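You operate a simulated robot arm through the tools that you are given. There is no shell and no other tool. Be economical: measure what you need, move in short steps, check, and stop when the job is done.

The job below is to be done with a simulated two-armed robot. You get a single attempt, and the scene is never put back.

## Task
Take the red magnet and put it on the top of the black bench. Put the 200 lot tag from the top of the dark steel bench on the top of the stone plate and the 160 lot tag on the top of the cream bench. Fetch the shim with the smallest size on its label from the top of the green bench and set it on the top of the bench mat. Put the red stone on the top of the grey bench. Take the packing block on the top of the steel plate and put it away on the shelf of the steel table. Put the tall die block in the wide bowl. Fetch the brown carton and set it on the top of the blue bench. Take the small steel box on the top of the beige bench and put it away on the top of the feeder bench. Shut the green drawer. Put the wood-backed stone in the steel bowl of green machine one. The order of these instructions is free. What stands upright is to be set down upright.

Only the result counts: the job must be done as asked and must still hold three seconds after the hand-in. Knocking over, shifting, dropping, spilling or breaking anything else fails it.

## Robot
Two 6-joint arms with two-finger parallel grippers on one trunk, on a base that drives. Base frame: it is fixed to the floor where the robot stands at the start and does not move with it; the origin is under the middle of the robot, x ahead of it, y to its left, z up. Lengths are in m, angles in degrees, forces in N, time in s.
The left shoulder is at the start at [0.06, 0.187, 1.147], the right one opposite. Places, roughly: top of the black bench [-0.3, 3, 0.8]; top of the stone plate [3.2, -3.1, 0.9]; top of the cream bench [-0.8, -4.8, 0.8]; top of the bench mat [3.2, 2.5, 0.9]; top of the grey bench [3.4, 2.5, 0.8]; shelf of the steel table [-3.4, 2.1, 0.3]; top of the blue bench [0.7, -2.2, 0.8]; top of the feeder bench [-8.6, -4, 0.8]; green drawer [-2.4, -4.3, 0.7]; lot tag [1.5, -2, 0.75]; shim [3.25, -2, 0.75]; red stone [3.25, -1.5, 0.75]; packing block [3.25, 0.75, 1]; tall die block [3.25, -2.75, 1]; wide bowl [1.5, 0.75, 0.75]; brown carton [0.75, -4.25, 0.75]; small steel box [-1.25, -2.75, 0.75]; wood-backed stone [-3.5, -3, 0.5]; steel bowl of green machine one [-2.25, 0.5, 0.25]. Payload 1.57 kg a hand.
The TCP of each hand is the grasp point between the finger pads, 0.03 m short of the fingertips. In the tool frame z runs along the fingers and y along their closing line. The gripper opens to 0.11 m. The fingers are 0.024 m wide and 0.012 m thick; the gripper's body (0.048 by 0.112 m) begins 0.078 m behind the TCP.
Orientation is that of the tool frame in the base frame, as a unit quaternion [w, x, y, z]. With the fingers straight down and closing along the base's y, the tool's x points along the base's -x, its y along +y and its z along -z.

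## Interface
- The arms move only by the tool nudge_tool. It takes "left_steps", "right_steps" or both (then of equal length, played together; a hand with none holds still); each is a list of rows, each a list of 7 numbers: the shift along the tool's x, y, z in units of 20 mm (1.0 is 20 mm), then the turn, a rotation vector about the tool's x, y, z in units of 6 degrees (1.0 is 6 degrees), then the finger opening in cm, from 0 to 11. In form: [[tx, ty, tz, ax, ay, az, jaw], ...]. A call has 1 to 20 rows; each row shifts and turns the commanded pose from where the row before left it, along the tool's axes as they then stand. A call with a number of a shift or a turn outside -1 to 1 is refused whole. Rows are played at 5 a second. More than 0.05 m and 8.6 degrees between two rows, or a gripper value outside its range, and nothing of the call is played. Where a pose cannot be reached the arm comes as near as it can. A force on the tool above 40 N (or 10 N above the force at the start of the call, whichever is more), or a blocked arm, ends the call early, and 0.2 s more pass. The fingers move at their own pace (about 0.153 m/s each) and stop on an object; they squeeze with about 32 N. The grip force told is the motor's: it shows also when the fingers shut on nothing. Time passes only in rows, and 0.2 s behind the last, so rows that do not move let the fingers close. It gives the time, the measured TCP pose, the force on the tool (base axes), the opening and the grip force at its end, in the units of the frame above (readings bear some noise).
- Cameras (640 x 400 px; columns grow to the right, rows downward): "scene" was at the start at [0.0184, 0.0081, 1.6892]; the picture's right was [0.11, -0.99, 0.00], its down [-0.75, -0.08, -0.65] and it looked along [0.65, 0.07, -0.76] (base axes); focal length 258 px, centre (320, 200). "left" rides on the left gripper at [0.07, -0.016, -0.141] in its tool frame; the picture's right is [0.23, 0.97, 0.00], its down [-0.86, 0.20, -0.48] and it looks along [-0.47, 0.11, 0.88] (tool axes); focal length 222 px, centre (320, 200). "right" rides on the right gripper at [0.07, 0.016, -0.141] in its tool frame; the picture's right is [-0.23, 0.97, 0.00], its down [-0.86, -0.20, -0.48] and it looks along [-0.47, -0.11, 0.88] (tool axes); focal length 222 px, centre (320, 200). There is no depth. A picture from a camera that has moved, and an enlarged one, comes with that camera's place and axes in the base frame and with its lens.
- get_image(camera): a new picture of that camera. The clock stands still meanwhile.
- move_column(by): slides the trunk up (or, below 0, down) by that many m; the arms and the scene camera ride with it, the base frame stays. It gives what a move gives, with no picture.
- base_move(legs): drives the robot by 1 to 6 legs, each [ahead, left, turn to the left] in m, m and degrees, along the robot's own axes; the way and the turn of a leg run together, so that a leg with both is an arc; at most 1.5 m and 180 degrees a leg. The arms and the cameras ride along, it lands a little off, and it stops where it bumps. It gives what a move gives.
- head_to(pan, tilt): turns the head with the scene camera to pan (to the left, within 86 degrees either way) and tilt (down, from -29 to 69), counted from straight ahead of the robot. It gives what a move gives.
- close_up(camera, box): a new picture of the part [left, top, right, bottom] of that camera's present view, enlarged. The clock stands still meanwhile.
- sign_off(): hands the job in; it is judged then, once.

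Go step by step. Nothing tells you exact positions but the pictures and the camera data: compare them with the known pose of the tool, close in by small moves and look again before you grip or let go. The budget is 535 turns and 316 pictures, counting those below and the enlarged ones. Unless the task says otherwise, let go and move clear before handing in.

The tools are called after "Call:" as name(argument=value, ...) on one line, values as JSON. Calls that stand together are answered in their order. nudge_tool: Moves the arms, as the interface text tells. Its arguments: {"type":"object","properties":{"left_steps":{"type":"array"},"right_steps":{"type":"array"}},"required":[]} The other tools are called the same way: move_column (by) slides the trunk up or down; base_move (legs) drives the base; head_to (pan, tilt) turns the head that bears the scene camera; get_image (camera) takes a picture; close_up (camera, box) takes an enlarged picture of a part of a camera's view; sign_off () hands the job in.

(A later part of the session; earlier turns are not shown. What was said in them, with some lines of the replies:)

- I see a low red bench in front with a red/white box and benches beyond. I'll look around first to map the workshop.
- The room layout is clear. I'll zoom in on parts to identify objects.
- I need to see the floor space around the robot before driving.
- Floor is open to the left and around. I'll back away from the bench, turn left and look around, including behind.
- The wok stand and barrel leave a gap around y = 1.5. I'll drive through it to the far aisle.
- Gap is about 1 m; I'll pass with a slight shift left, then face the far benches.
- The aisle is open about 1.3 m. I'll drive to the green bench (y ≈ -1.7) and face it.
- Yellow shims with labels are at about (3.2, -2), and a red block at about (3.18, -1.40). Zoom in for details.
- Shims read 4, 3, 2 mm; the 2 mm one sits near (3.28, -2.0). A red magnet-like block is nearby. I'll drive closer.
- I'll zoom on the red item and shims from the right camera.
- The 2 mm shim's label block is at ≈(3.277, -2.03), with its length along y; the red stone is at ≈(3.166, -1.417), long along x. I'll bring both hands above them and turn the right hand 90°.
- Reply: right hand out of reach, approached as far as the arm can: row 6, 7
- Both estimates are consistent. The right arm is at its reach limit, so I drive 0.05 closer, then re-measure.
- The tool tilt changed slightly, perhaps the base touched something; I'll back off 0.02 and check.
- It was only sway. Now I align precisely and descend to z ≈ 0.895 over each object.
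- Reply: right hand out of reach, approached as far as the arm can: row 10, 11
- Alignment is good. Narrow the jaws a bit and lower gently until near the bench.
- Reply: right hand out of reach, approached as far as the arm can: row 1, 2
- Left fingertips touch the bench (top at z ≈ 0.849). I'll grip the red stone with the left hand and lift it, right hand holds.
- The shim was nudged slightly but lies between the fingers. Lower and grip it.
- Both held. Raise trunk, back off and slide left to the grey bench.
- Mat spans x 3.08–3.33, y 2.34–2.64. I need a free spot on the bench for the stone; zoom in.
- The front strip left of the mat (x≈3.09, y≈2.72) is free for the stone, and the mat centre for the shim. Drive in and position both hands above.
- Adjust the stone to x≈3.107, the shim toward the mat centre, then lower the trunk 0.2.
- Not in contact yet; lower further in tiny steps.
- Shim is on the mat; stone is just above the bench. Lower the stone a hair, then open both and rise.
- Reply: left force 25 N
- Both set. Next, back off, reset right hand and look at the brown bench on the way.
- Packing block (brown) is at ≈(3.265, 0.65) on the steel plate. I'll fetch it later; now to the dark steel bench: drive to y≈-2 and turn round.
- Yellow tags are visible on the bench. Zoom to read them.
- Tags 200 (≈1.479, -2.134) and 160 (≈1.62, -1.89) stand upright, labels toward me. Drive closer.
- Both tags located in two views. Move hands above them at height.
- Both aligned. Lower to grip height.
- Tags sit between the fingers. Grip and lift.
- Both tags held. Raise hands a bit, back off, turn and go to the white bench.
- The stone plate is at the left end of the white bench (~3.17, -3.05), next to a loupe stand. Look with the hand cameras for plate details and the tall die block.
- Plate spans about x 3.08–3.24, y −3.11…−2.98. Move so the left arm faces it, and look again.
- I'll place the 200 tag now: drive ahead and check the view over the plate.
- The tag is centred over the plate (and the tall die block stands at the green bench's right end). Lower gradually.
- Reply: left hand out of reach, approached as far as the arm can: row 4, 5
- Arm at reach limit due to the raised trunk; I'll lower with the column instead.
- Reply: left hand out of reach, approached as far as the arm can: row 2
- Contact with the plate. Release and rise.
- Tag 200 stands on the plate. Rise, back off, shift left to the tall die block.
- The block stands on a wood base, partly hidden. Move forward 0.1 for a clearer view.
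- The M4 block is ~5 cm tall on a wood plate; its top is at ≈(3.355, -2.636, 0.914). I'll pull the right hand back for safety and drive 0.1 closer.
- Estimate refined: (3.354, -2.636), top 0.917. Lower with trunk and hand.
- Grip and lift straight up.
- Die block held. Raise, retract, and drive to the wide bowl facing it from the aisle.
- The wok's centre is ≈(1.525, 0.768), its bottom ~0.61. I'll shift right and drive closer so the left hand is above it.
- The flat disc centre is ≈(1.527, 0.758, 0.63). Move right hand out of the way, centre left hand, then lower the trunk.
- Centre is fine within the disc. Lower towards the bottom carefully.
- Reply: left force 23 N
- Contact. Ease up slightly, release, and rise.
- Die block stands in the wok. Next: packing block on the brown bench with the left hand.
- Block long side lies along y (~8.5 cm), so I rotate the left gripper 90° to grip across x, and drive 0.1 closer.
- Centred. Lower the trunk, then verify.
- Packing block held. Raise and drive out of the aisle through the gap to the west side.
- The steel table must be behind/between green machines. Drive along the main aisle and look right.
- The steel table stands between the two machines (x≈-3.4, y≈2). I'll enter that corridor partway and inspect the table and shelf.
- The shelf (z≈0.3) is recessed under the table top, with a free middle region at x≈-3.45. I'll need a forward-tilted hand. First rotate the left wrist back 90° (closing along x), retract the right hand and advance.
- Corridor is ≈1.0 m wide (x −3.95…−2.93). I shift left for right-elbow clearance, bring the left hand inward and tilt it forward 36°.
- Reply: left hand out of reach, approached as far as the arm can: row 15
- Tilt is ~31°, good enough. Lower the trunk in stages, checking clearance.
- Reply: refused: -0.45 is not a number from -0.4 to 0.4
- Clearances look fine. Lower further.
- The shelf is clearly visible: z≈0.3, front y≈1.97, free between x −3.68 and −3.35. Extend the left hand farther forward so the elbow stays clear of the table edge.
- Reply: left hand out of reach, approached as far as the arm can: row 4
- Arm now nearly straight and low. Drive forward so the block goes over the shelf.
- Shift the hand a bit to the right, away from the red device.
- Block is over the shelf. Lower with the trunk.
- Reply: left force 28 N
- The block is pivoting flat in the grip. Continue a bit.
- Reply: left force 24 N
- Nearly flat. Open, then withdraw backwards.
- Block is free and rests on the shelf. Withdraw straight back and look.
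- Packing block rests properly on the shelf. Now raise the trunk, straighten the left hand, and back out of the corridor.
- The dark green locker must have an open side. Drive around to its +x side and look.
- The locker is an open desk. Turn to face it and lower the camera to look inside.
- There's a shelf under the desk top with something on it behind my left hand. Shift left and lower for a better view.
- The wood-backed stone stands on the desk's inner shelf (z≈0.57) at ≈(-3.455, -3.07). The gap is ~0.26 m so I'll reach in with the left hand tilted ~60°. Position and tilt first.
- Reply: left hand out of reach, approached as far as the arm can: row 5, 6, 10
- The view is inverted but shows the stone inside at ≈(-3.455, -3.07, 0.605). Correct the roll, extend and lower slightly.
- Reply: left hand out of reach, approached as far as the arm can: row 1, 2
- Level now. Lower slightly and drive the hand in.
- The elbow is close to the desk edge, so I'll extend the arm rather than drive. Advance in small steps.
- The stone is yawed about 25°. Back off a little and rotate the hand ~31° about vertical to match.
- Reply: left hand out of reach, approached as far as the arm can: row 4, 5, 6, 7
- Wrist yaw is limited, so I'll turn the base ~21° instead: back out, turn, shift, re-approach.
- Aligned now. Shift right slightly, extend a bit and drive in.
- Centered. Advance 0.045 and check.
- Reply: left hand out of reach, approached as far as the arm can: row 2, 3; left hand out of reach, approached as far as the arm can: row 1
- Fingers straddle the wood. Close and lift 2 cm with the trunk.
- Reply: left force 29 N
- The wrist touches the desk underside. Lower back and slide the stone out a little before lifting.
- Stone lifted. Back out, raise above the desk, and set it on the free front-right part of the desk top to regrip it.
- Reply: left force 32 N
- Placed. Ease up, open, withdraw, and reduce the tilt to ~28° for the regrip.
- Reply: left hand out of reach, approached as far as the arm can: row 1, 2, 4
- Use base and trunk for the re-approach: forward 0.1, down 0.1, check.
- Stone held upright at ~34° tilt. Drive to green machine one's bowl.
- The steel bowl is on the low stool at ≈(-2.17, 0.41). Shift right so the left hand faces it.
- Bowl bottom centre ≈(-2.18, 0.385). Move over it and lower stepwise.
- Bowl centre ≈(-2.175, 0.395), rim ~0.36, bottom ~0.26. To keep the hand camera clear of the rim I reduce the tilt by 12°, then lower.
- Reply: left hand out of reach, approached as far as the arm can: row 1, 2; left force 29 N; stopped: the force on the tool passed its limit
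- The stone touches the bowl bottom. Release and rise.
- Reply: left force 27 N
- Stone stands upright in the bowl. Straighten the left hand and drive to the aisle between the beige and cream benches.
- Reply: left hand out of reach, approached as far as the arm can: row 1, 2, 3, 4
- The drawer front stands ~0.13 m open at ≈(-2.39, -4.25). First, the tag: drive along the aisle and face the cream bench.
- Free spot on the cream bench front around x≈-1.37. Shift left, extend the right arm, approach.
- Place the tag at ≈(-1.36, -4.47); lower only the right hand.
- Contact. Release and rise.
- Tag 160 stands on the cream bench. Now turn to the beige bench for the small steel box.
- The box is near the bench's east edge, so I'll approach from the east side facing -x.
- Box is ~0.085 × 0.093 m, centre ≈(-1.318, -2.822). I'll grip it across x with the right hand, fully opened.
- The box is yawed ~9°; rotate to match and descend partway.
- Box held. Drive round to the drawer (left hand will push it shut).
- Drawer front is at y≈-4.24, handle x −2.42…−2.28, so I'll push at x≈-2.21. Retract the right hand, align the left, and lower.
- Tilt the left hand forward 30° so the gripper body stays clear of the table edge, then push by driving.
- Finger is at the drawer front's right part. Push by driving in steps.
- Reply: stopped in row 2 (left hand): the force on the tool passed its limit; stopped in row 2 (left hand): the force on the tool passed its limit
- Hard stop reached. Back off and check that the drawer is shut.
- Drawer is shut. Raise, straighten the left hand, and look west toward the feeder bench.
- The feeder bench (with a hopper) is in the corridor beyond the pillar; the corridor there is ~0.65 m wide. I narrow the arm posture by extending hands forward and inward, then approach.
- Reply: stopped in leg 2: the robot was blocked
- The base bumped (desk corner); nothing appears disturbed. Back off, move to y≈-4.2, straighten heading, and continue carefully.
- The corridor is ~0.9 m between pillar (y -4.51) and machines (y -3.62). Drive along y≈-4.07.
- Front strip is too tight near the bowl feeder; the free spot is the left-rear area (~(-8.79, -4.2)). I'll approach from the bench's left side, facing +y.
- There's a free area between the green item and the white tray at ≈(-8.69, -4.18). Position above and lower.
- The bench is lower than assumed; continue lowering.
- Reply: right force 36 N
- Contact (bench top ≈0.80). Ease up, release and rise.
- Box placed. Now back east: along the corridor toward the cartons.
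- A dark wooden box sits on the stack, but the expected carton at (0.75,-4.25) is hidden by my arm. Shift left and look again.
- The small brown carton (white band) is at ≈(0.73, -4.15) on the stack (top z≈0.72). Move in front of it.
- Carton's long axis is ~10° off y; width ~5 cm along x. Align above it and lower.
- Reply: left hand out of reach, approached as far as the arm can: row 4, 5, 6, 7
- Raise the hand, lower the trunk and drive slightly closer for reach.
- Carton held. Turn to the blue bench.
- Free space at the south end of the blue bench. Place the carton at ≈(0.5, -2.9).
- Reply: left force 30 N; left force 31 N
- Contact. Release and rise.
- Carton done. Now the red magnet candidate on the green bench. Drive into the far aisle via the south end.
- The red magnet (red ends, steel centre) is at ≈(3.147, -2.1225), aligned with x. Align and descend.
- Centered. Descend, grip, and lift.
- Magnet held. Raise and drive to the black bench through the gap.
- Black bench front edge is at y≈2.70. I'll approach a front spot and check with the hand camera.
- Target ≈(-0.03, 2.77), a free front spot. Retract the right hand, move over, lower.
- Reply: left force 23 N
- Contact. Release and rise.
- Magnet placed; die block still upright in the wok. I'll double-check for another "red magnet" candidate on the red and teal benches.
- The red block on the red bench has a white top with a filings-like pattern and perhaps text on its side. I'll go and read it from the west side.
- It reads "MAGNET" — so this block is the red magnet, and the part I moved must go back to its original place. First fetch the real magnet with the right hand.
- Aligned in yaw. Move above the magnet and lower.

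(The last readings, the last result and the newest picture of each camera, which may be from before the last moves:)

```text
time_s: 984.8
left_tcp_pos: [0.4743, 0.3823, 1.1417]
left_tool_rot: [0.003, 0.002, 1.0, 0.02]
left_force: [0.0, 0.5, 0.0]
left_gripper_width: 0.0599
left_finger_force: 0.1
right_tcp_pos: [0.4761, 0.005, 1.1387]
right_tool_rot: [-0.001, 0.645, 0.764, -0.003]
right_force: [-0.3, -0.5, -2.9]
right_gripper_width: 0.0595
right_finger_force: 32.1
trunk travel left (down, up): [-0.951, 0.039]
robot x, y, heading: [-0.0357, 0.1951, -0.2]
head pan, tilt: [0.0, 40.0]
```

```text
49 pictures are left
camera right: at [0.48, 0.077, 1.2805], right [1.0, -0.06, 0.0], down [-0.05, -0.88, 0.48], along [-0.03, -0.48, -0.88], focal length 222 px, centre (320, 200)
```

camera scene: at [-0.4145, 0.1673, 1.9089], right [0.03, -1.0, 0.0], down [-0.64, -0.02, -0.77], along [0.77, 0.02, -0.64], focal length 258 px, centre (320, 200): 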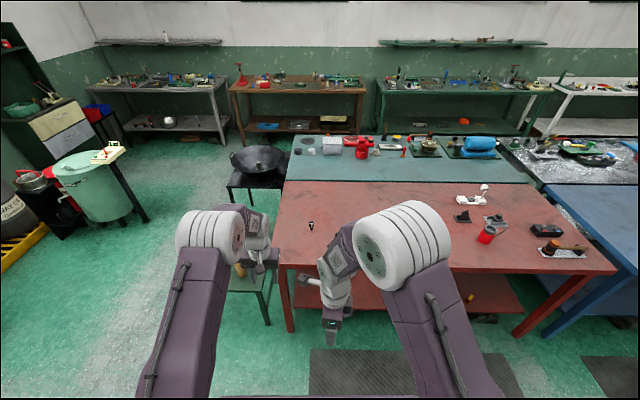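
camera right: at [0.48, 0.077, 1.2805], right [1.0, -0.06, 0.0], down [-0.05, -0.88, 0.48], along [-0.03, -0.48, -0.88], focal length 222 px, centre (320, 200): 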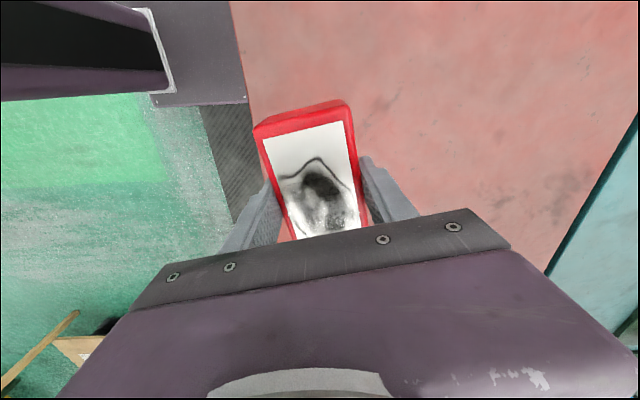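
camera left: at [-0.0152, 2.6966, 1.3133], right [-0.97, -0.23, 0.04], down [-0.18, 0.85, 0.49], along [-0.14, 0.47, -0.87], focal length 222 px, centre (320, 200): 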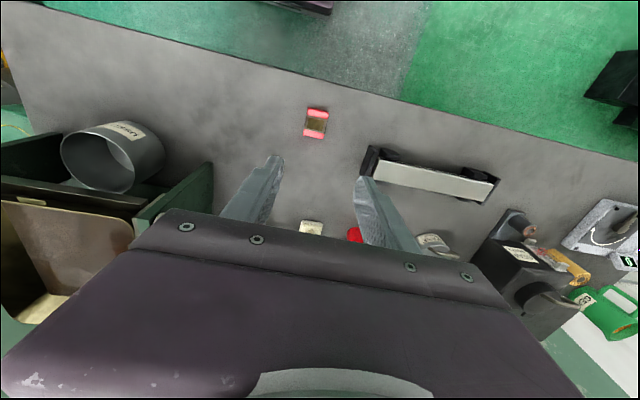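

Magnet held. Drive to the black bench: first pick the wrongly moved part back up with the left hand, right hand retracted.

Call:
nudge_tool(right_steps=[[0, -1, 0, 0, 0, 0, 3], [0, -1, 0, 0, 0, 0, 3], [0, -1, 0, 0, 0, 0, 3], [0, -1, 0, 0, 0, 0, 3], [0, -1, 0, 0, 0, 0, 3], [0, -1, 0, 0, 0, 0, 3], [0, -1, 0, 0, 0, 0, 3], [0, -1, 0, 0, 0, 0, 3], [0, -1, 0, 0, 0, 0, 3], [0, -1, 0, 0, 0, 0, 3]])

Call:
base_move(legs=[[-0.42, 0, 0], [0, 0, 90], [1.4, 0, 0], [0, -0.6, 0]])

```text
time_s: 987.0
left_tcp_pos: [0.474, 0.381, 1.1436]
left_tool_rot: [0.004, 0.001, 1.0, 0.019]
left_force: [0.0, 0.3, 0.2]
left_gripper_width: 0.06
left_finger_force: 0.0
right_tcp_pos: [0.2781, -0.0292, 1.1385]
right_tool_rot: [-0.002, 0.644, 0.765, -0.002]
right_force: [-0.2, -0.2, -0.9]
right_gripper_width: 0.0597
right_finger_force: 31.7
trunk travel left (down, up): [-0.951, 0.039]
robot x, y, heading: [-0.0348, 0.2, -0.3]
head pan, tilt: [0.0, 40.0]
```

```text
time_s: 1003.1
left_tcp_pos: [-0.0512, 2.114, 1.1422]
left_tool_rot: [0.011, 0.707, -0.707, -0.015]
left_force: [0.2, -0.2, 0.2]
left_gripper_width: 0.0601
left_finger_force: 0.0
right_tcp_pos: [0.3585, 1.9209, 1.1394]
right_tool_rot: [0.001, -0.087, 0.996, -0.003]
right_force: [-0.3, -0.5, -2.9]
right_gripper_width: 0.0599
right_finger_force: 31.9
trunk travel left (down, up): [-0.951, 0.039]
robot x, y, heading: [0.1357, 1.6021, 90.2]
head pan, tilt: [0.0, 40.0]
```

Call:
nudge_tool(right_steps=[[1, 0, 0, 0, 0, 0, 3], [1, 0, 0, 0, 0, 0, 3], [1, 0, 0, 0, 0, 0, 3], [1, 0, 0, 0, 0, 0, 3], [1, 0, 0, 0, 0, 0, 3], [1, 0, 0, 0, 0, 0, 3], [1, 0, 0, 0, 0, 0, 3]])

Call:
base_move(legs=[[0.65, -0.014, 0]])

Call:
move_column(by=-0.17)

Call:
get_image(camera="left")

```text
time_s: 1004.7
left_tcp_pos: [-0.0507, 2.1137, 1.1436]
left_tool_rot: [-0.011, -0.707, 0.707, 0.015]
left_force: [0.1, 0.3, 0.4]
left_gripper_width: 0.06
left_finger_force: 0.1
right_tcp_pos: [0.2223, 1.895, 1.138]
right_tool_rot: [0.001, -0.086, 0.996, -0.002]
right_force: [0.8, -0.2, -2.9]
right_gripper_width: 0.0598
right_finger_force: 31.9
trunk travel left (down, up): [-0.951, 0.039]
robot x, y, heading: [0.1345, 1.6039, 89.9]
head pan, tilt: [0.0, 40.0]
```

```text
time_s: 1008.3
left_tcp_pos: [-0.0416, 2.76, 1.1418]
left_tool_rot: [0.012, 0.708, -0.706, -0.016]
left_force: [-0.1, 0.1, -0.3]
left_gripper_width: 0.0599
left_finger_force: 0.0
right_tcp_pos: [0.2331, 2.5435, 1.1381]
right_tool_rot: [0.001, -0.089, 0.996, -0.002]
right_force: [0.3, -1.1, -2.6]
right_gripper_width: 0.0598
right_finger_force: 31.7
trunk travel left (down, up): [-0.951, 0.039]
robot x, y, heading: [0.1447, 2.2531, 90.4]
head pan, tilt: [0.0, 40.0]
```

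```text
time_s: 1010.2
left_tcp_pos: [-0.041, 2.7623, 0.9712]
left_tool_rot: [0.011, 0.708, -0.706, -0.017]
left_force: [-0.3, 0.5, 0.7]
left_gripper_width: 0.06
left_finger_force: 0.1
right_tcp_pos: [0.2333, 2.5447, 0.9681]
right_tool_rot: [0.002, -0.088, 0.996, -0.003]
right_force: [-1.4, -0.1, -2.0]
right_gripper_width: 0.0597
right_finger_force: 31.8
trunk travel left (down, up): [-0.781, 0.209]
robot x, y, heading: [0.1433, 2.2517, 90.1]
head pan, tilt: [0.0, 40.0]
```

```text
48 pictures are left
camera left: at [-0.0197, 2.6912, 1.1134], right [-0.97, -0.23, 0.04], down [-0.18, 0.85, 0.49], along [-0.14, 0.47, -0.87], focal length 222 px, centre (320, 200)
```

left: 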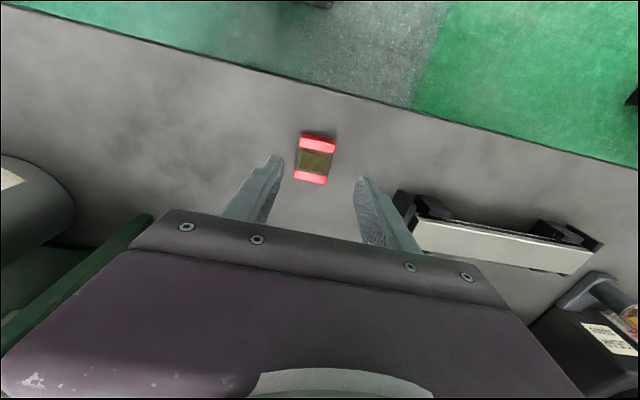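

Call:
nudge_tool(left_steps=[[-0.25, 0, 0.9, 0, 0, 0, 6], [0, 0, 0.9, 0, 0, 0, 6], [0, 0, 0.9, 0, 0, 0, 6], [0, 0, 0.9, 0, 0, 0, 6], [0, 0, 0.7, 0, 0, 0, 6], [0, 0, 0, 0, 0, 0, 1], [0, 0, 0, 0, 0, 0, 1], [0, 0, 0, 0, 0, 0, 1], [0, 0, -0.5, 0, 0, 0, 1], [0, 0, -1, 0, 0, 0, 1], [0, 0, -1, 0, 0, 0, 1]])

Call:
move_column(by=0.17)

Call:
nudge_tool(left_steps=[[1, 0, 0, 0, 0, 0, 1], [1, 0, 0, 0, 0, 0, 1], [1, 0, 0, 0, 0, 0, 1], [1, 0, 0, 0, 0, 0, 1], [1, 0, 0, 0, 0, 0, 1], [1, 0, 0, 0, 0, 0, 1], [1, 0, 0, 0, 0, 0, 1]], right_steps=[[0, 1, 0, 0, 0, 0, 3], [0, 1, 0, 0, 0, 0, 3], [0, 1, 0, 0, 0, 0, 3], [0, 1, 0, 0, 0, 0, 3], [0, 1, 0, 0, 0, 0, 3], [0, 1, 0, 0, 0, 0, 3], [0, 1, 0, 0, 0, 0, 3]])

Call:
base_move(legs=[[-0.1, 0.2, -0.2]])

Call:
get_image(camera="right")

```text
time_s: 1012.6
left_tcp_pos: [-0.0431, 2.7667, 0.9365]
left_tool_rot: [0.012, 0.708, -0.706, -0.015]
left_force: [-1.3, -0.1, -2.6]
left_gripper_width: 0.0397
left_finger_force: 32.0
right_tcp_pos: [0.2324, 2.5442, 0.9673]
right_tool_rot: [0.001, -0.09, 0.996, -0.002]
right_force: [0.1, -0.1, -2.3]
right_gripper_width: 0.0595
right_finger_force: 31.3
trunk travel left (down, up): [-0.781, 0.209]
robot x, y, heading: [0.1445, 2.2522, 90.1]
head pan, tilt: [0.0, 40.0]
```

```text
time_s: 1014.5
left_tcp_pos: [-0.0423, 2.7678, 1.1079]
left_tool_rot: [0.011, 0.708, -0.706, -0.014]
left_force: [0.1, 0.2, -2.5]
left_gripper_width: 0.0395
left_finger_force: 32.2
right_tcp_pos: [0.2314, 2.5441, 1.1378]
right_tool_rot: [0.002, -0.089, 0.996, -0.003]
right_force: [-0.2, -0.2, -2.3]
right_gripper_width: 0.0597
right_finger_force: 32.4
trunk travel left (down, up): [-0.951, 0.039]
robot x, y, heading: [0.1454, 2.2524, 90.1]
head pan, tilt: [0.0, 40.0]
```

```text
time_s: 1016.1
left_tcp_pos: [-0.0414, 2.629, 1.1062]
left_tool_rot: [0.01, 0.708, -0.706, -0.015]
left_force: [0.5, 0.4, -2.8]
left_gripper_width: 0.0394
left_finger_force: 32.2
right_tcp_pos: [0.2077, 2.6831, 1.1357]
right_tool_rot: [0.002, -0.089, 0.996, -0.002]
right_force: [0.9, 0.7, -2.7]
right_gripper_width: 0.0595
right_finger_force: 32.1
trunk travel left (down, up): [-0.951, 0.039]
robot x, y, heading: [0.1448, 2.2528, 90.3]
head pan, tilt: [0.0, 40.0]
```

```text
time_s: 1017.8
left_tcp_pos: [-0.2369, 2.5277, 1.106]
left_tool_rot: [0.013, 0.708, -0.706, -0.015]
left_force: [0.7, 1.3, -3.4]
left_gripper_width: 0.0396
left_finger_force: 31.9
right_tcp_pos: [0.0115, 2.5817, 1.1354]
right_tool_rot: [-0.001, -0.088, 0.996, -0.003]
right_force: [0.5, 0.7, -2.1]
right_gripper_width: 0.0596
right_finger_force: 32.5
trunk travel left (down, up): [-0.951, 0.039]
robot x, y, heading: [-0.0591, 2.1506, 90.2]
head pan, tilt: [0.0, 40.0]
```

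```text
47 pictures are left
camera right: at [-0.0609, 2.5864, 1.2787], right [0.05, 1.0, -0.01], down [0.88, -0.04, 0.48], along [0.48, -0.03, -0.88], focal length 222 px, centre (320, 200)
```

right: 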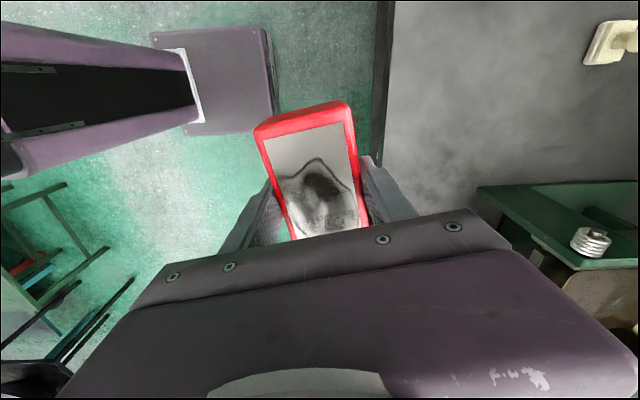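

Call:
nudge_tool(left_steps=[[1, 0, -1, 0, 0, 0, 1], [1, 0, -1, 0, 0, 0, 1], [1, 0, -1, 0, 0, 0, 1], [1, 0, -1, 0, 0, 0, 1], [1, 0, 0, 0, 0, 0, 1]])

Call:
base_move(legs=[[0.19, 0.01, 0]])

Call:
move_column(by=-0.19)

Call:
get_image(camera="right")

```text
time_s: 1019.0
left_tcp_pos: [-0.2371, 2.4291, 1.1861]
left_tool_rot: [0.013, 0.708, -0.706, -0.014]
left_force: [0.5, 0.1, -3.5]
left_gripper_width: 0.0394
left_finger_force: 31.8
left hand out of reach, approached as far as the arm can: row 5
right_tcp_pos: [0.0093, 2.5805, 1.1376]
right_tool_rot: [0.001, -0.087, 0.996, -0.003]
right_force: [0.3, 0.0, -2.6]
right_gripper_width: 0.0596
right_finger_force: 31.9
trunk travel left (down, up): [-0.951, 0.039]
robot x, y, heading: [-0.057, 2.1517, 90.2]
head pan, tilt: [0.0, 40.0]
```

```text
time_s: 1020.6
left_tcp_pos: [-0.2484, 2.6157, 1.1872]
left_tool_rot: [0.012, 0.708, -0.706, -0.015]
left_force: [-0.1, -0.8, -2.3]
left_gripper_width: 0.0395
left_finger_force: 31.8
right_tcp_pos: [-0.0022, 2.7661, 1.1387]
right_tool_rot: [0.001, -0.089, 0.996, -0.001]
right_force: [-0.9, -0.6, -2.0]
right_gripper_width: 0.0599
right_finger_force: 32.0
trunk travel left (down, up): [-0.951, 0.039]
robot x, y, heading: [-0.0658, 2.3389, 90.5]
head pan, tilt: [0.0, 40.0]
```

```text
time_s: 1022.6
left_tcp_pos: [-0.2487, 2.6197, 0.9955]
left_tool_rot: [0.014, 0.709, -0.705, -0.013]
left_force: [0.3, 0.2, -3.5]
left_gripper_width: 0.0397
left_finger_force: 32.5
right_tcp_pos: [-0.0041, 2.7697, 0.9473]
right_tool_rot: [0.001, -0.089, 0.996, -0.003]
right_force: [0.1, 0.7, -1.7]
right_gripper_width: 0.0593
right_finger_force: 31.9
trunk travel left (down, up): [-0.761, 0.229]
robot x, y, heading: [-0.0681, 2.3409, 90.2]
head pan, tilt: [0.0, 40.0]
```

```text
46 pictures are left
camera right: at [-0.0758, 2.7737, 1.0894], right [0.05, 1.0, -0.01], down [0.88, -0.04, 0.48], along [0.48, -0.03, -0.88], focal length 222 px, centre (320, 200)
```

right: 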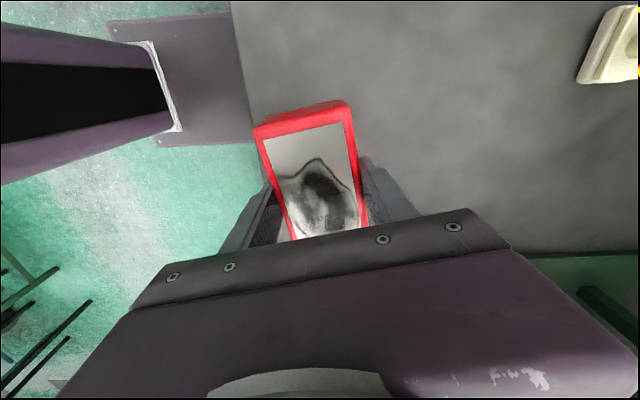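

Call:
nudge_tool(right_steps=[[0, 0.8, 0, 0, 0, 0, 3], [0, 0, 0.9, 0, 0, 0, 3], [0, 0, 0.9, 0, 0, 0, 3], [0, 0, 0.7, 0, 0, 0, 3], [0, 0, 0.2, 0, 0, 0, 3]])

Call:
nudge_tool(right_steps=[[0, 0, 0.15, 0, 0, 0, 3], [0, 0, 0.12, 0, 0, 0, 3]])

Call:
nudge_tool(right_steps=[[0, 0, 0.12, 0, 0, 0, 3], [0, 0, 0.1, 0, 0, 0, 3]])

```text
time_s: 1023.9
left_tcp_pos: [-0.2494, 2.6202, 0.9961]
left_tool_rot: [0.014, 0.708, -0.706, -0.014]
left_force: [-0.5, -0.3, -2.6]
left_gripper_width: 0.0396
left_finger_force: 32.4
right_tcp_pos: [-0.0065, 2.7855, 0.8923]
right_tool_rot: [0.001, -0.088, 0.996, -0.003]
right_force: [-0.5, 0.2, -2.3]
right_gripper_width: 0.0597
right_finger_force: 32.5
trunk travel left (down, up): [-0.761, 0.229]
robot x, y, heading: [-0.0663, 2.3417, 90.3]
head pan, tilt: [0.0, 40.0]
```

```text
time_s: 1024.5
left_tcp_pos: [-0.2495, 2.6181, 0.9956]
left_tool_rot: [0.012, 0.708, -0.706, -0.015]
left_force: [0.2, 0.1, -3.2]
left_gripper_width: 0.0397
left_finger_force: 32.1
right_tcp_pos: [-0.0062, 2.7838, 0.8872]
right_tool_rot: [0.001, -0.088, 0.996, -0.001]
right_force: [0.2, -0.1, 4.6]
right_gripper_width: 0.0599
right_finger_force: 32.0
trunk travel left (down, up): [-0.761, 0.229]
robot x, y, heading: [-0.0664, 2.3396, 90.3]
head pan, tilt: [0.0, 40.0]
```

```text
time_s: 1025.0
left_tcp_pos: [-0.2489, 2.6175, 0.9958]
left_tool_rot: [0.012, 0.709, -0.705, -0.015]
left_force: [0.7, -0.3, -2.1]
left_gripper_width: 0.0398
left_finger_force: 32.0
right_tcp_pos: [-0.0055, 2.7845, 0.8847]
right_tool_rot: [0.0, -0.088, 0.996, 0.0]
right_force: [2.0, 0.5, 22.1]
right_gripper_width: 0.0599
right_finger_force: 32.0
trunk travel left (down, up): [-0.761, 0.229]
robot x, y, heading: [-0.0693, 2.3405, 90.2]
head pan, tilt: [0.0, 40.0]
```

Call:
nudge_tool(right_steps=[[0, 0, -0.15, 0, 0, 0, 3], [0, 0, 0, 0, 0, 0, 8.5], [0, 0, 0, 0, 0, 0, 8.5], [0, 0, -0.5, 0, 0, 0, 8.5], [0, 0, -1, 0, 0, 0, 8.5], [0, 0, -1, 0, 0, 0, 8.5], [0, 0, -1, 0, 0, 0, 8.5], [0, 0, -1, 0, 0, 0, 8.5]])

Call:
move_column(by=0.22)

Call:
get_image(camera="right")

```text
time_s: 1026.8
left_tcp_pos: [-0.2492, 2.6174, 0.9949]
left_tool_rot: [0.012, 0.708, -0.706, -0.015]
left_force: [-0.1, 0.1, -2.8]
left_gripper_width: 0.0395
left_finger_force: 31.7
right_tcp_pos: [-0.0058, 2.7836, 0.9763]
right_tool_rot: [0.002, -0.089, 0.996, -0.002]
right_force: [-0.8, -0.1, 0.2]
right_gripper_width: 0.0848
right_finger_force: 0.0
trunk travel left (down, up): [-0.761, 0.229]
robot x, y, heading: [-0.0684, 2.341, 90.3]
head pan, tilt: [0.0, 40.0]
```

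```text
time_s: 1029.2
left_tcp_pos: [-0.2489, 2.6202, 1.2159]
left_tool_rot: [0.013, 0.708, -0.706, -0.014]
left_force: [-1.3, 0.5, -3.4]
left_gripper_width: 0.0399
left_finger_force: 31.6
right_tcp_pos: [-0.0051, 2.7844, 1.1966]
right_tool_rot: [0.001, -0.089, 0.996, -0.002]
right_force: [-1.4, -0.3, -0.5]
right_gripper_width: 0.0851
right_finger_force: 0.0
trunk travel left (down, up): [-0.981, 0.009]
robot x, y, heading: [-0.063, 2.3363, 90.3]
head pan, tilt: [0.0, 40.0]
```

```text
45 pictures are left
camera right: at [-0.0785, 2.789, 1.3385], right [0.05, 1.0, 0.0], down [0.88, -0.04, 0.48], along [0.48, -0.03, -0.88], focal length 222 px, centre (320, 200)
```

right: 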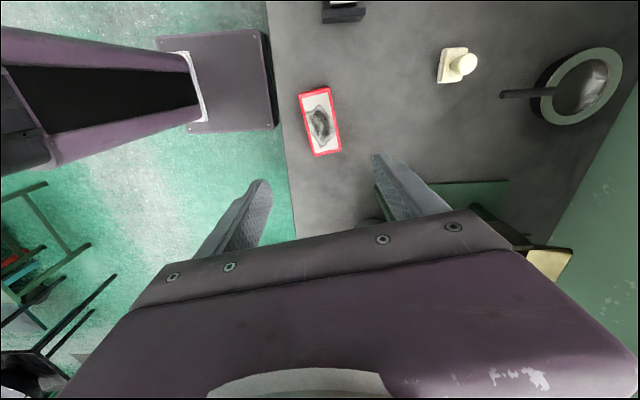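

Magnet placed on the black bench. Now return the other part to its original spot (3.146, -2.122) on the green bench.

Call:
base_move(legs=[[-0.8, 0, -0.3], [0, 0, -90], [1.4, 0, 0], [1.08, 0, 0]])

```text
time_s: 1049.1
left_tcp_pos: [2.7122, 1.6845, 1.2172]
left_tool_rot: [0.002, 0.01, 1.0, 0.019]
left_force: [-0.9, -1.7, -3.4]
left_gripper_width: 0.0398
left_finger_force: 31.4
right_tcp_pos: [2.8729, 1.439, 1.1961]
right_tool_rot: [-0.002, 0.651, 0.759, -0.003]
right_force: [-0.3, -0.9, 0.0]
right_gripper_width: 0.085
right_finger_force: 0.0
trunk travel left (down, up): [-0.981, 0.009]
robot x, y, heading: [2.4266, 1.5091, -1.3]
head pan, tilt: [0.0, 40.0]
```

Call:
base_move(legs=[[0, -1.4, 1.3], [0, -1.4, 0], [0, -1.02, 0]])

Call:
nudge_tool(left_steps=[[-1, 0, 0.4, 0, 0, 0, 1], [-1, 0, 0.4, 0, 0, 0, 1], [-1, 0, 0.4, 0, 0, 0, 1], [-1, 0, 0.4, 0, 0, 0, 1], [-1, 0, 0.4, 0, 0, 0, 1], [-1, 0, 0.4, 0, 0, 0, 1], [-1, 0, 0, 0, 0, 0, 1], [-1, 0, 0, 0, 0, 0, 1], [-1, 0, 0, 0, 0, 0, 1], [-1, 0, 0, 0, 0, 0, 1], [-1, 0, 0, 0, 0, 0, 1], [-0.5, 0, 0, 0, 0, 0, 1]])

```text
time_s: 1067.5
left_tcp_pos: [2.7535, -2.1257, 1.2152]
left_tool_rot: [0.0, -0.011, 1.0, 0.018]
left_force: [0.5, 0.5, -3.6]
left_gripper_width: 0.0395
left_finger_force: 32.2
right_tcp_pos: [2.9227, -2.3669, 1.1974]
right_tool_rot: [-0.001, 0.635, 0.773, -0.003]
right_force: [0.4, 0.2, 1.2]
right_gripper_width: 0.0848
right_finger_force: 0.0
trunk travel left (down, up): [-0.981, 0.009]
robot x, y, heading: [2.4767, -2.317, 1.5]
head pan, tilt: [0.0, 40.0]
```

```text
time_s: 1070.2
left_tcp_pos: [2.9847, -2.1202, 1.1664]
left_tool_rot: [0.001, -0.01, 1.0, 0.02]
left_force: [-0.3, 0.0, -3.0]
left_gripper_width: 0.0396
left_finger_force: 32.3
right_tcp_pos: [2.9244, -2.3667, 1.1957]
right_tool_rot: [-0.001, 0.635, 0.773, -0.003]
right_force: [0.1, 0.3, 0.5]
right_gripper_width: 0.0854
right_finger_force: 0.1
trunk travel left (down, up): [-0.981, 0.009]
robot x, y, heading: [2.4781, -2.3134, 1.2]
head pan, tilt: [0.0, 40.0]
```

Call:
base_move(legs=[[0.155, 0.01, -1.2]])

Call:
move_column(by=-0.16)

Call:
get_image(camera="left")

```text
time_s: 1071.5
left_tcp_pos: [3.1387, -2.1184, 1.169]
left_tool_rot: [0.004, 0.001, 1.0, 0.02]
left_force: [-0.5, -0.4, -2.4]
left_gripper_width: 0.0395
left_finger_force: 31.6
right_tcp_pos: [3.0737, -2.3644, 1.1973]
right_tool_rot: [0.0, 0.643, 0.766, -0.002]
right_force: [-0.4, -0.2, -0.3]
right_gripper_width: 0.0852
right_finger_force: 0.0
trunk travel left (down, up): [-0.981, 0.009]
robot x, y, heading: [2.6321, -2.3033, 0.2]
head pan, tilt: [0.0, 40.0]
```

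```text
time_s: 1073.4
left_tcp_pos: [3.1413, -2.1176, 1.0086]
left_tool_rot: [0.001, 0.0, 1.0, 0.02]
left_force: [-0.1, 0.4, -3.5]
left_gripper_width: 0.0396
left_finger_force: 31.6
right_tcp_pos: [3.0791, -2.3634, 1.0361]
right_tool_rot: [-0.001, 0.643, 0.766, -0.003]
right_force: [-0.3, -0.2, -0.5]
right_gripper_width: 0.0848
right_finger_force: 0.0
trunk travel left (down, up): [-0.821, 0.169]
robot x, y, heading: [2.6337, -2.3031, 0.4]
head pan, tilt: [0.0, 40.0]
```

```text
44 pictures are left
camera left: at [3.0719, -2.1402, 1.1493], right [-0.23, 0.97, 0.04], down [0.85, 0.18, 0.49], along [0.47, 0.14, -0.87], focal length 222 px, centre (320, 200)
```

left: 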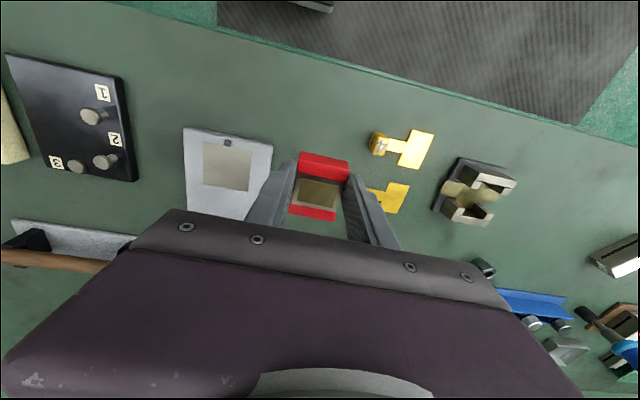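

Call:
nudge_tool(left_steps=[[-0.25, -0.35, 0, 0, 0, 0, 1], [0, 0, 0.9, 0, 0, 0, 1], [0, 0, 0.9, 0, 0, 0, 1], [0, 0, 0.9, 0, 0, 0, 1], [0, 0, 0.9, 0, 0, 0, 1], [0, 0, 0.9, 0, 0, 0, 1], [0, 0, 0.9, 0, 0, 0, 1], [0, 0, 0.4, 0, 0, 0, 1]])

Call:
nudge_tool(left_steps=[[0, 0, 0.15, 0, 0, 0, 1], [0, 0, 0.12, 0, 0, 0, 1]])

```text
time_s: 1075.2
left_tcp_pos: [3.1481, -2.1196, 0.8919]
left_tool_rot: [0.0, 0.001, 1.0, 0.019]
left_force: [0.1, 0.7, -3.1]
left_gripper_width: 0.0397
left_finger_force: 32.1
right_tcp_pos: [3.0779, -2.3638, 1.0365]
right_tool_rot: [-0.001, 0.643, 0.766, -0.003]
right_force: [0.5, -0.6, 0.0]
right_gripper_width: 0.0847
right_finger_force: 0.0
trunk travel left (down, up): [-0.821, 0.169]
robot x, y, heading: [2.6355, -2.299, 0.1]
head pan, tilt: [0.0, 40.0]
```

```text
time_s: 1075.8
left_tcp_pos: [3.1474, -2.1217, 0.8883]
left_tool_rot: [0.003, 0.0, 1.0, 0.019]
left_force: [-0.5, 2.5, 10.1]
left_gripper_width: 0.0394
left_finger_force: 31.6
right_tcp_pos: [3.0772, -2.3642, 1.0378]
right_tool_rot: [0.0, 0.642, 0.766, -0.001]
right_force: [0.2, 0.3, 0.0]
right_gripper_width: 0.0849
right_finger_force: 0.0
trunk travel left (down, up): [-0.821, 0.169]
robot x, y, heading: [2.6293, -2.3031, 0.1]
head pan, tilt: [0.0, 40.0]
```

Contact at the original position. Release and rise.

Call:
nudge_tool(left_steps=[[0, 0, 0, 0, 0, 0, 5.3], [0, 0, 0, 0, 0, 0, 5.3], [0, 0, -0.5, 0, 0, 0, 5.3], [0, 0, -1, 0, 0, 0, 5.3], [0, 0, -1, 0, 0, 0, 5.3], [0, 0, -1, 0, 0, 0, 5.3]])

Call:
move_column(by=0.16)

Call:
get_image(camera="left")

```text
time_s: 1077.2
left_tcp_pos: [3.147, -2.1231, 0.9559]
left_tool_rot: [0.001, 0.0, 1.0, 0.019]
left_force: [0.6, 0.2, 0.9]
left_gripper_width: 0.0528
left_finger_force: 0.1
right_tcp_pos: [3.0769, -2.365, 1.0354]
right_tool_rot: [-0.002, 0.643, 0.766, -0.003]
right_force: [0.3, 0.3, 0.3]
right_gripper_width: 0.085
right_finger_force: 0.1
trunk travel left (down, up): [-0.821, 0.169]
robot x, y, heading: [2.6351, -2.3058, 0.3]
head pan, tilt: [0.0, 40.0]
```

```text
time_s: 1079.0
left_tcp_pos: [3.146, -2.1233, 1.1155]
left_tool_rot: [0.001, 0.001, 1.0, 0.018]
left_force: [1.0, -1.2, -0.3]
left_gripper_width: 0.0531
left_finger_force: 0.1
right_tcp_pos: [3.0771, -2.364, 1.1952]
right_tool_rot: [-0.001, 0.643, 0.766, -0.003]
right_force: [-0.9, -0.3, 0.2]
right_gripper_width: 0.085
right_finger_force: 0.0
trunk travel left (down, up): [-0.981, 0.009]
robot x, y, heading: [2.6333, -2.3027, 0.1]
head pan, tilt: [0.0, 40.0]
```

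```text
43 pictures are left
camera left: at [3.0766, -2.1453, 1.2575], right [-0.23, 0.97, 0.04], down [0.85, 0.18, 0.49], along [0.47, 0.14, -0.87], focal length 222 px, centre (320, 200)
```

left: 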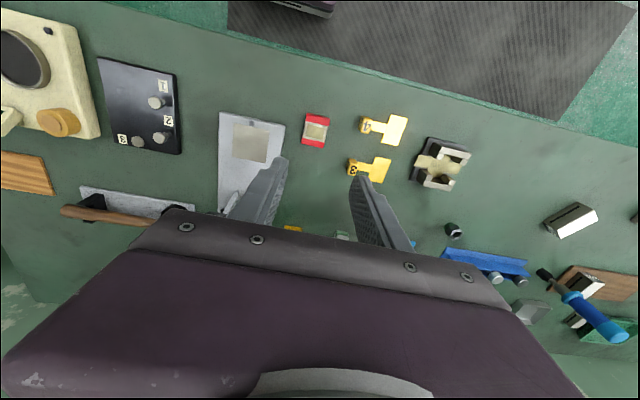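

The part is back in its original place, and all items are delivered. Move clear and finish.

Call:
base_move(legs=[[-0.22, 0, 0]])

Call:
close_up(camera="left", box=[200, 60, 480, 240])

```text
time_s: 1080.7
left_tcp_pos: [2.9306, -2.1242, 1.1146]
left_tool_rot: [-0.001, -0.001, 1.0, 0.019]
left_force: [0.9, -0.1, -0.2]
left_gripper_width: 0.0527
left_finger_force: 0.0
right_tcp_pos: [2.8621, -2.3639, 1.1942]
right_tool_rot: [-0.003, 0.643, 0.766, -0.003]
right_force: [-0.2, 1.3, -0.3]
right_gripper_width: 0.0854
right_finger_force: 0.0
trunk travel left (down, up): [-0.981, 0.009]
robot x, y, heading: [2.4131, -2.3027, 0.2]
head pan, tilt: [0.0, 40.0]
```

```text
2.22 times, centred on (340, 150) of left
camera zoom: at [2.8612, -2.1457, 1.2556], right [-0.23, 0.97, 0.04], down [0.86, 0.18, 0.48], along [0.46, 0.14, -0.87], focal length 494 px, centre (276, 311)
```

zoom: 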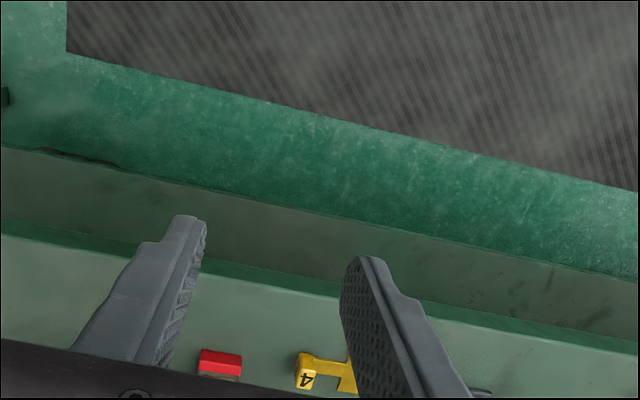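

Everything is placed and both hands are empty and clear, so I hand the job in.

Call:
sign_off()

```text
The job is handed in.
```

I handed the job in with all eleven instructions carried out and both hands empty and clear, but two mishaps along the way could count against it.

- **Wrong part moved:** I first took a red and steel part from the green bench to the black bench, thinking it was the magnet. I later found the block labelled "MAGNET" on the red bench and put that on the black bench. The other part went back to within a few millimetres of where it had stood.
- **Bump:** the base stopped once against something, most likely the corner of the green desk where the wood-backed stone was kept. The desk and what stood on it looked undisturbed afterwards.

The steel bowl of green machine one may also have shifted slightly when I let go of the stone in it. The stone stands upright in the bowl.
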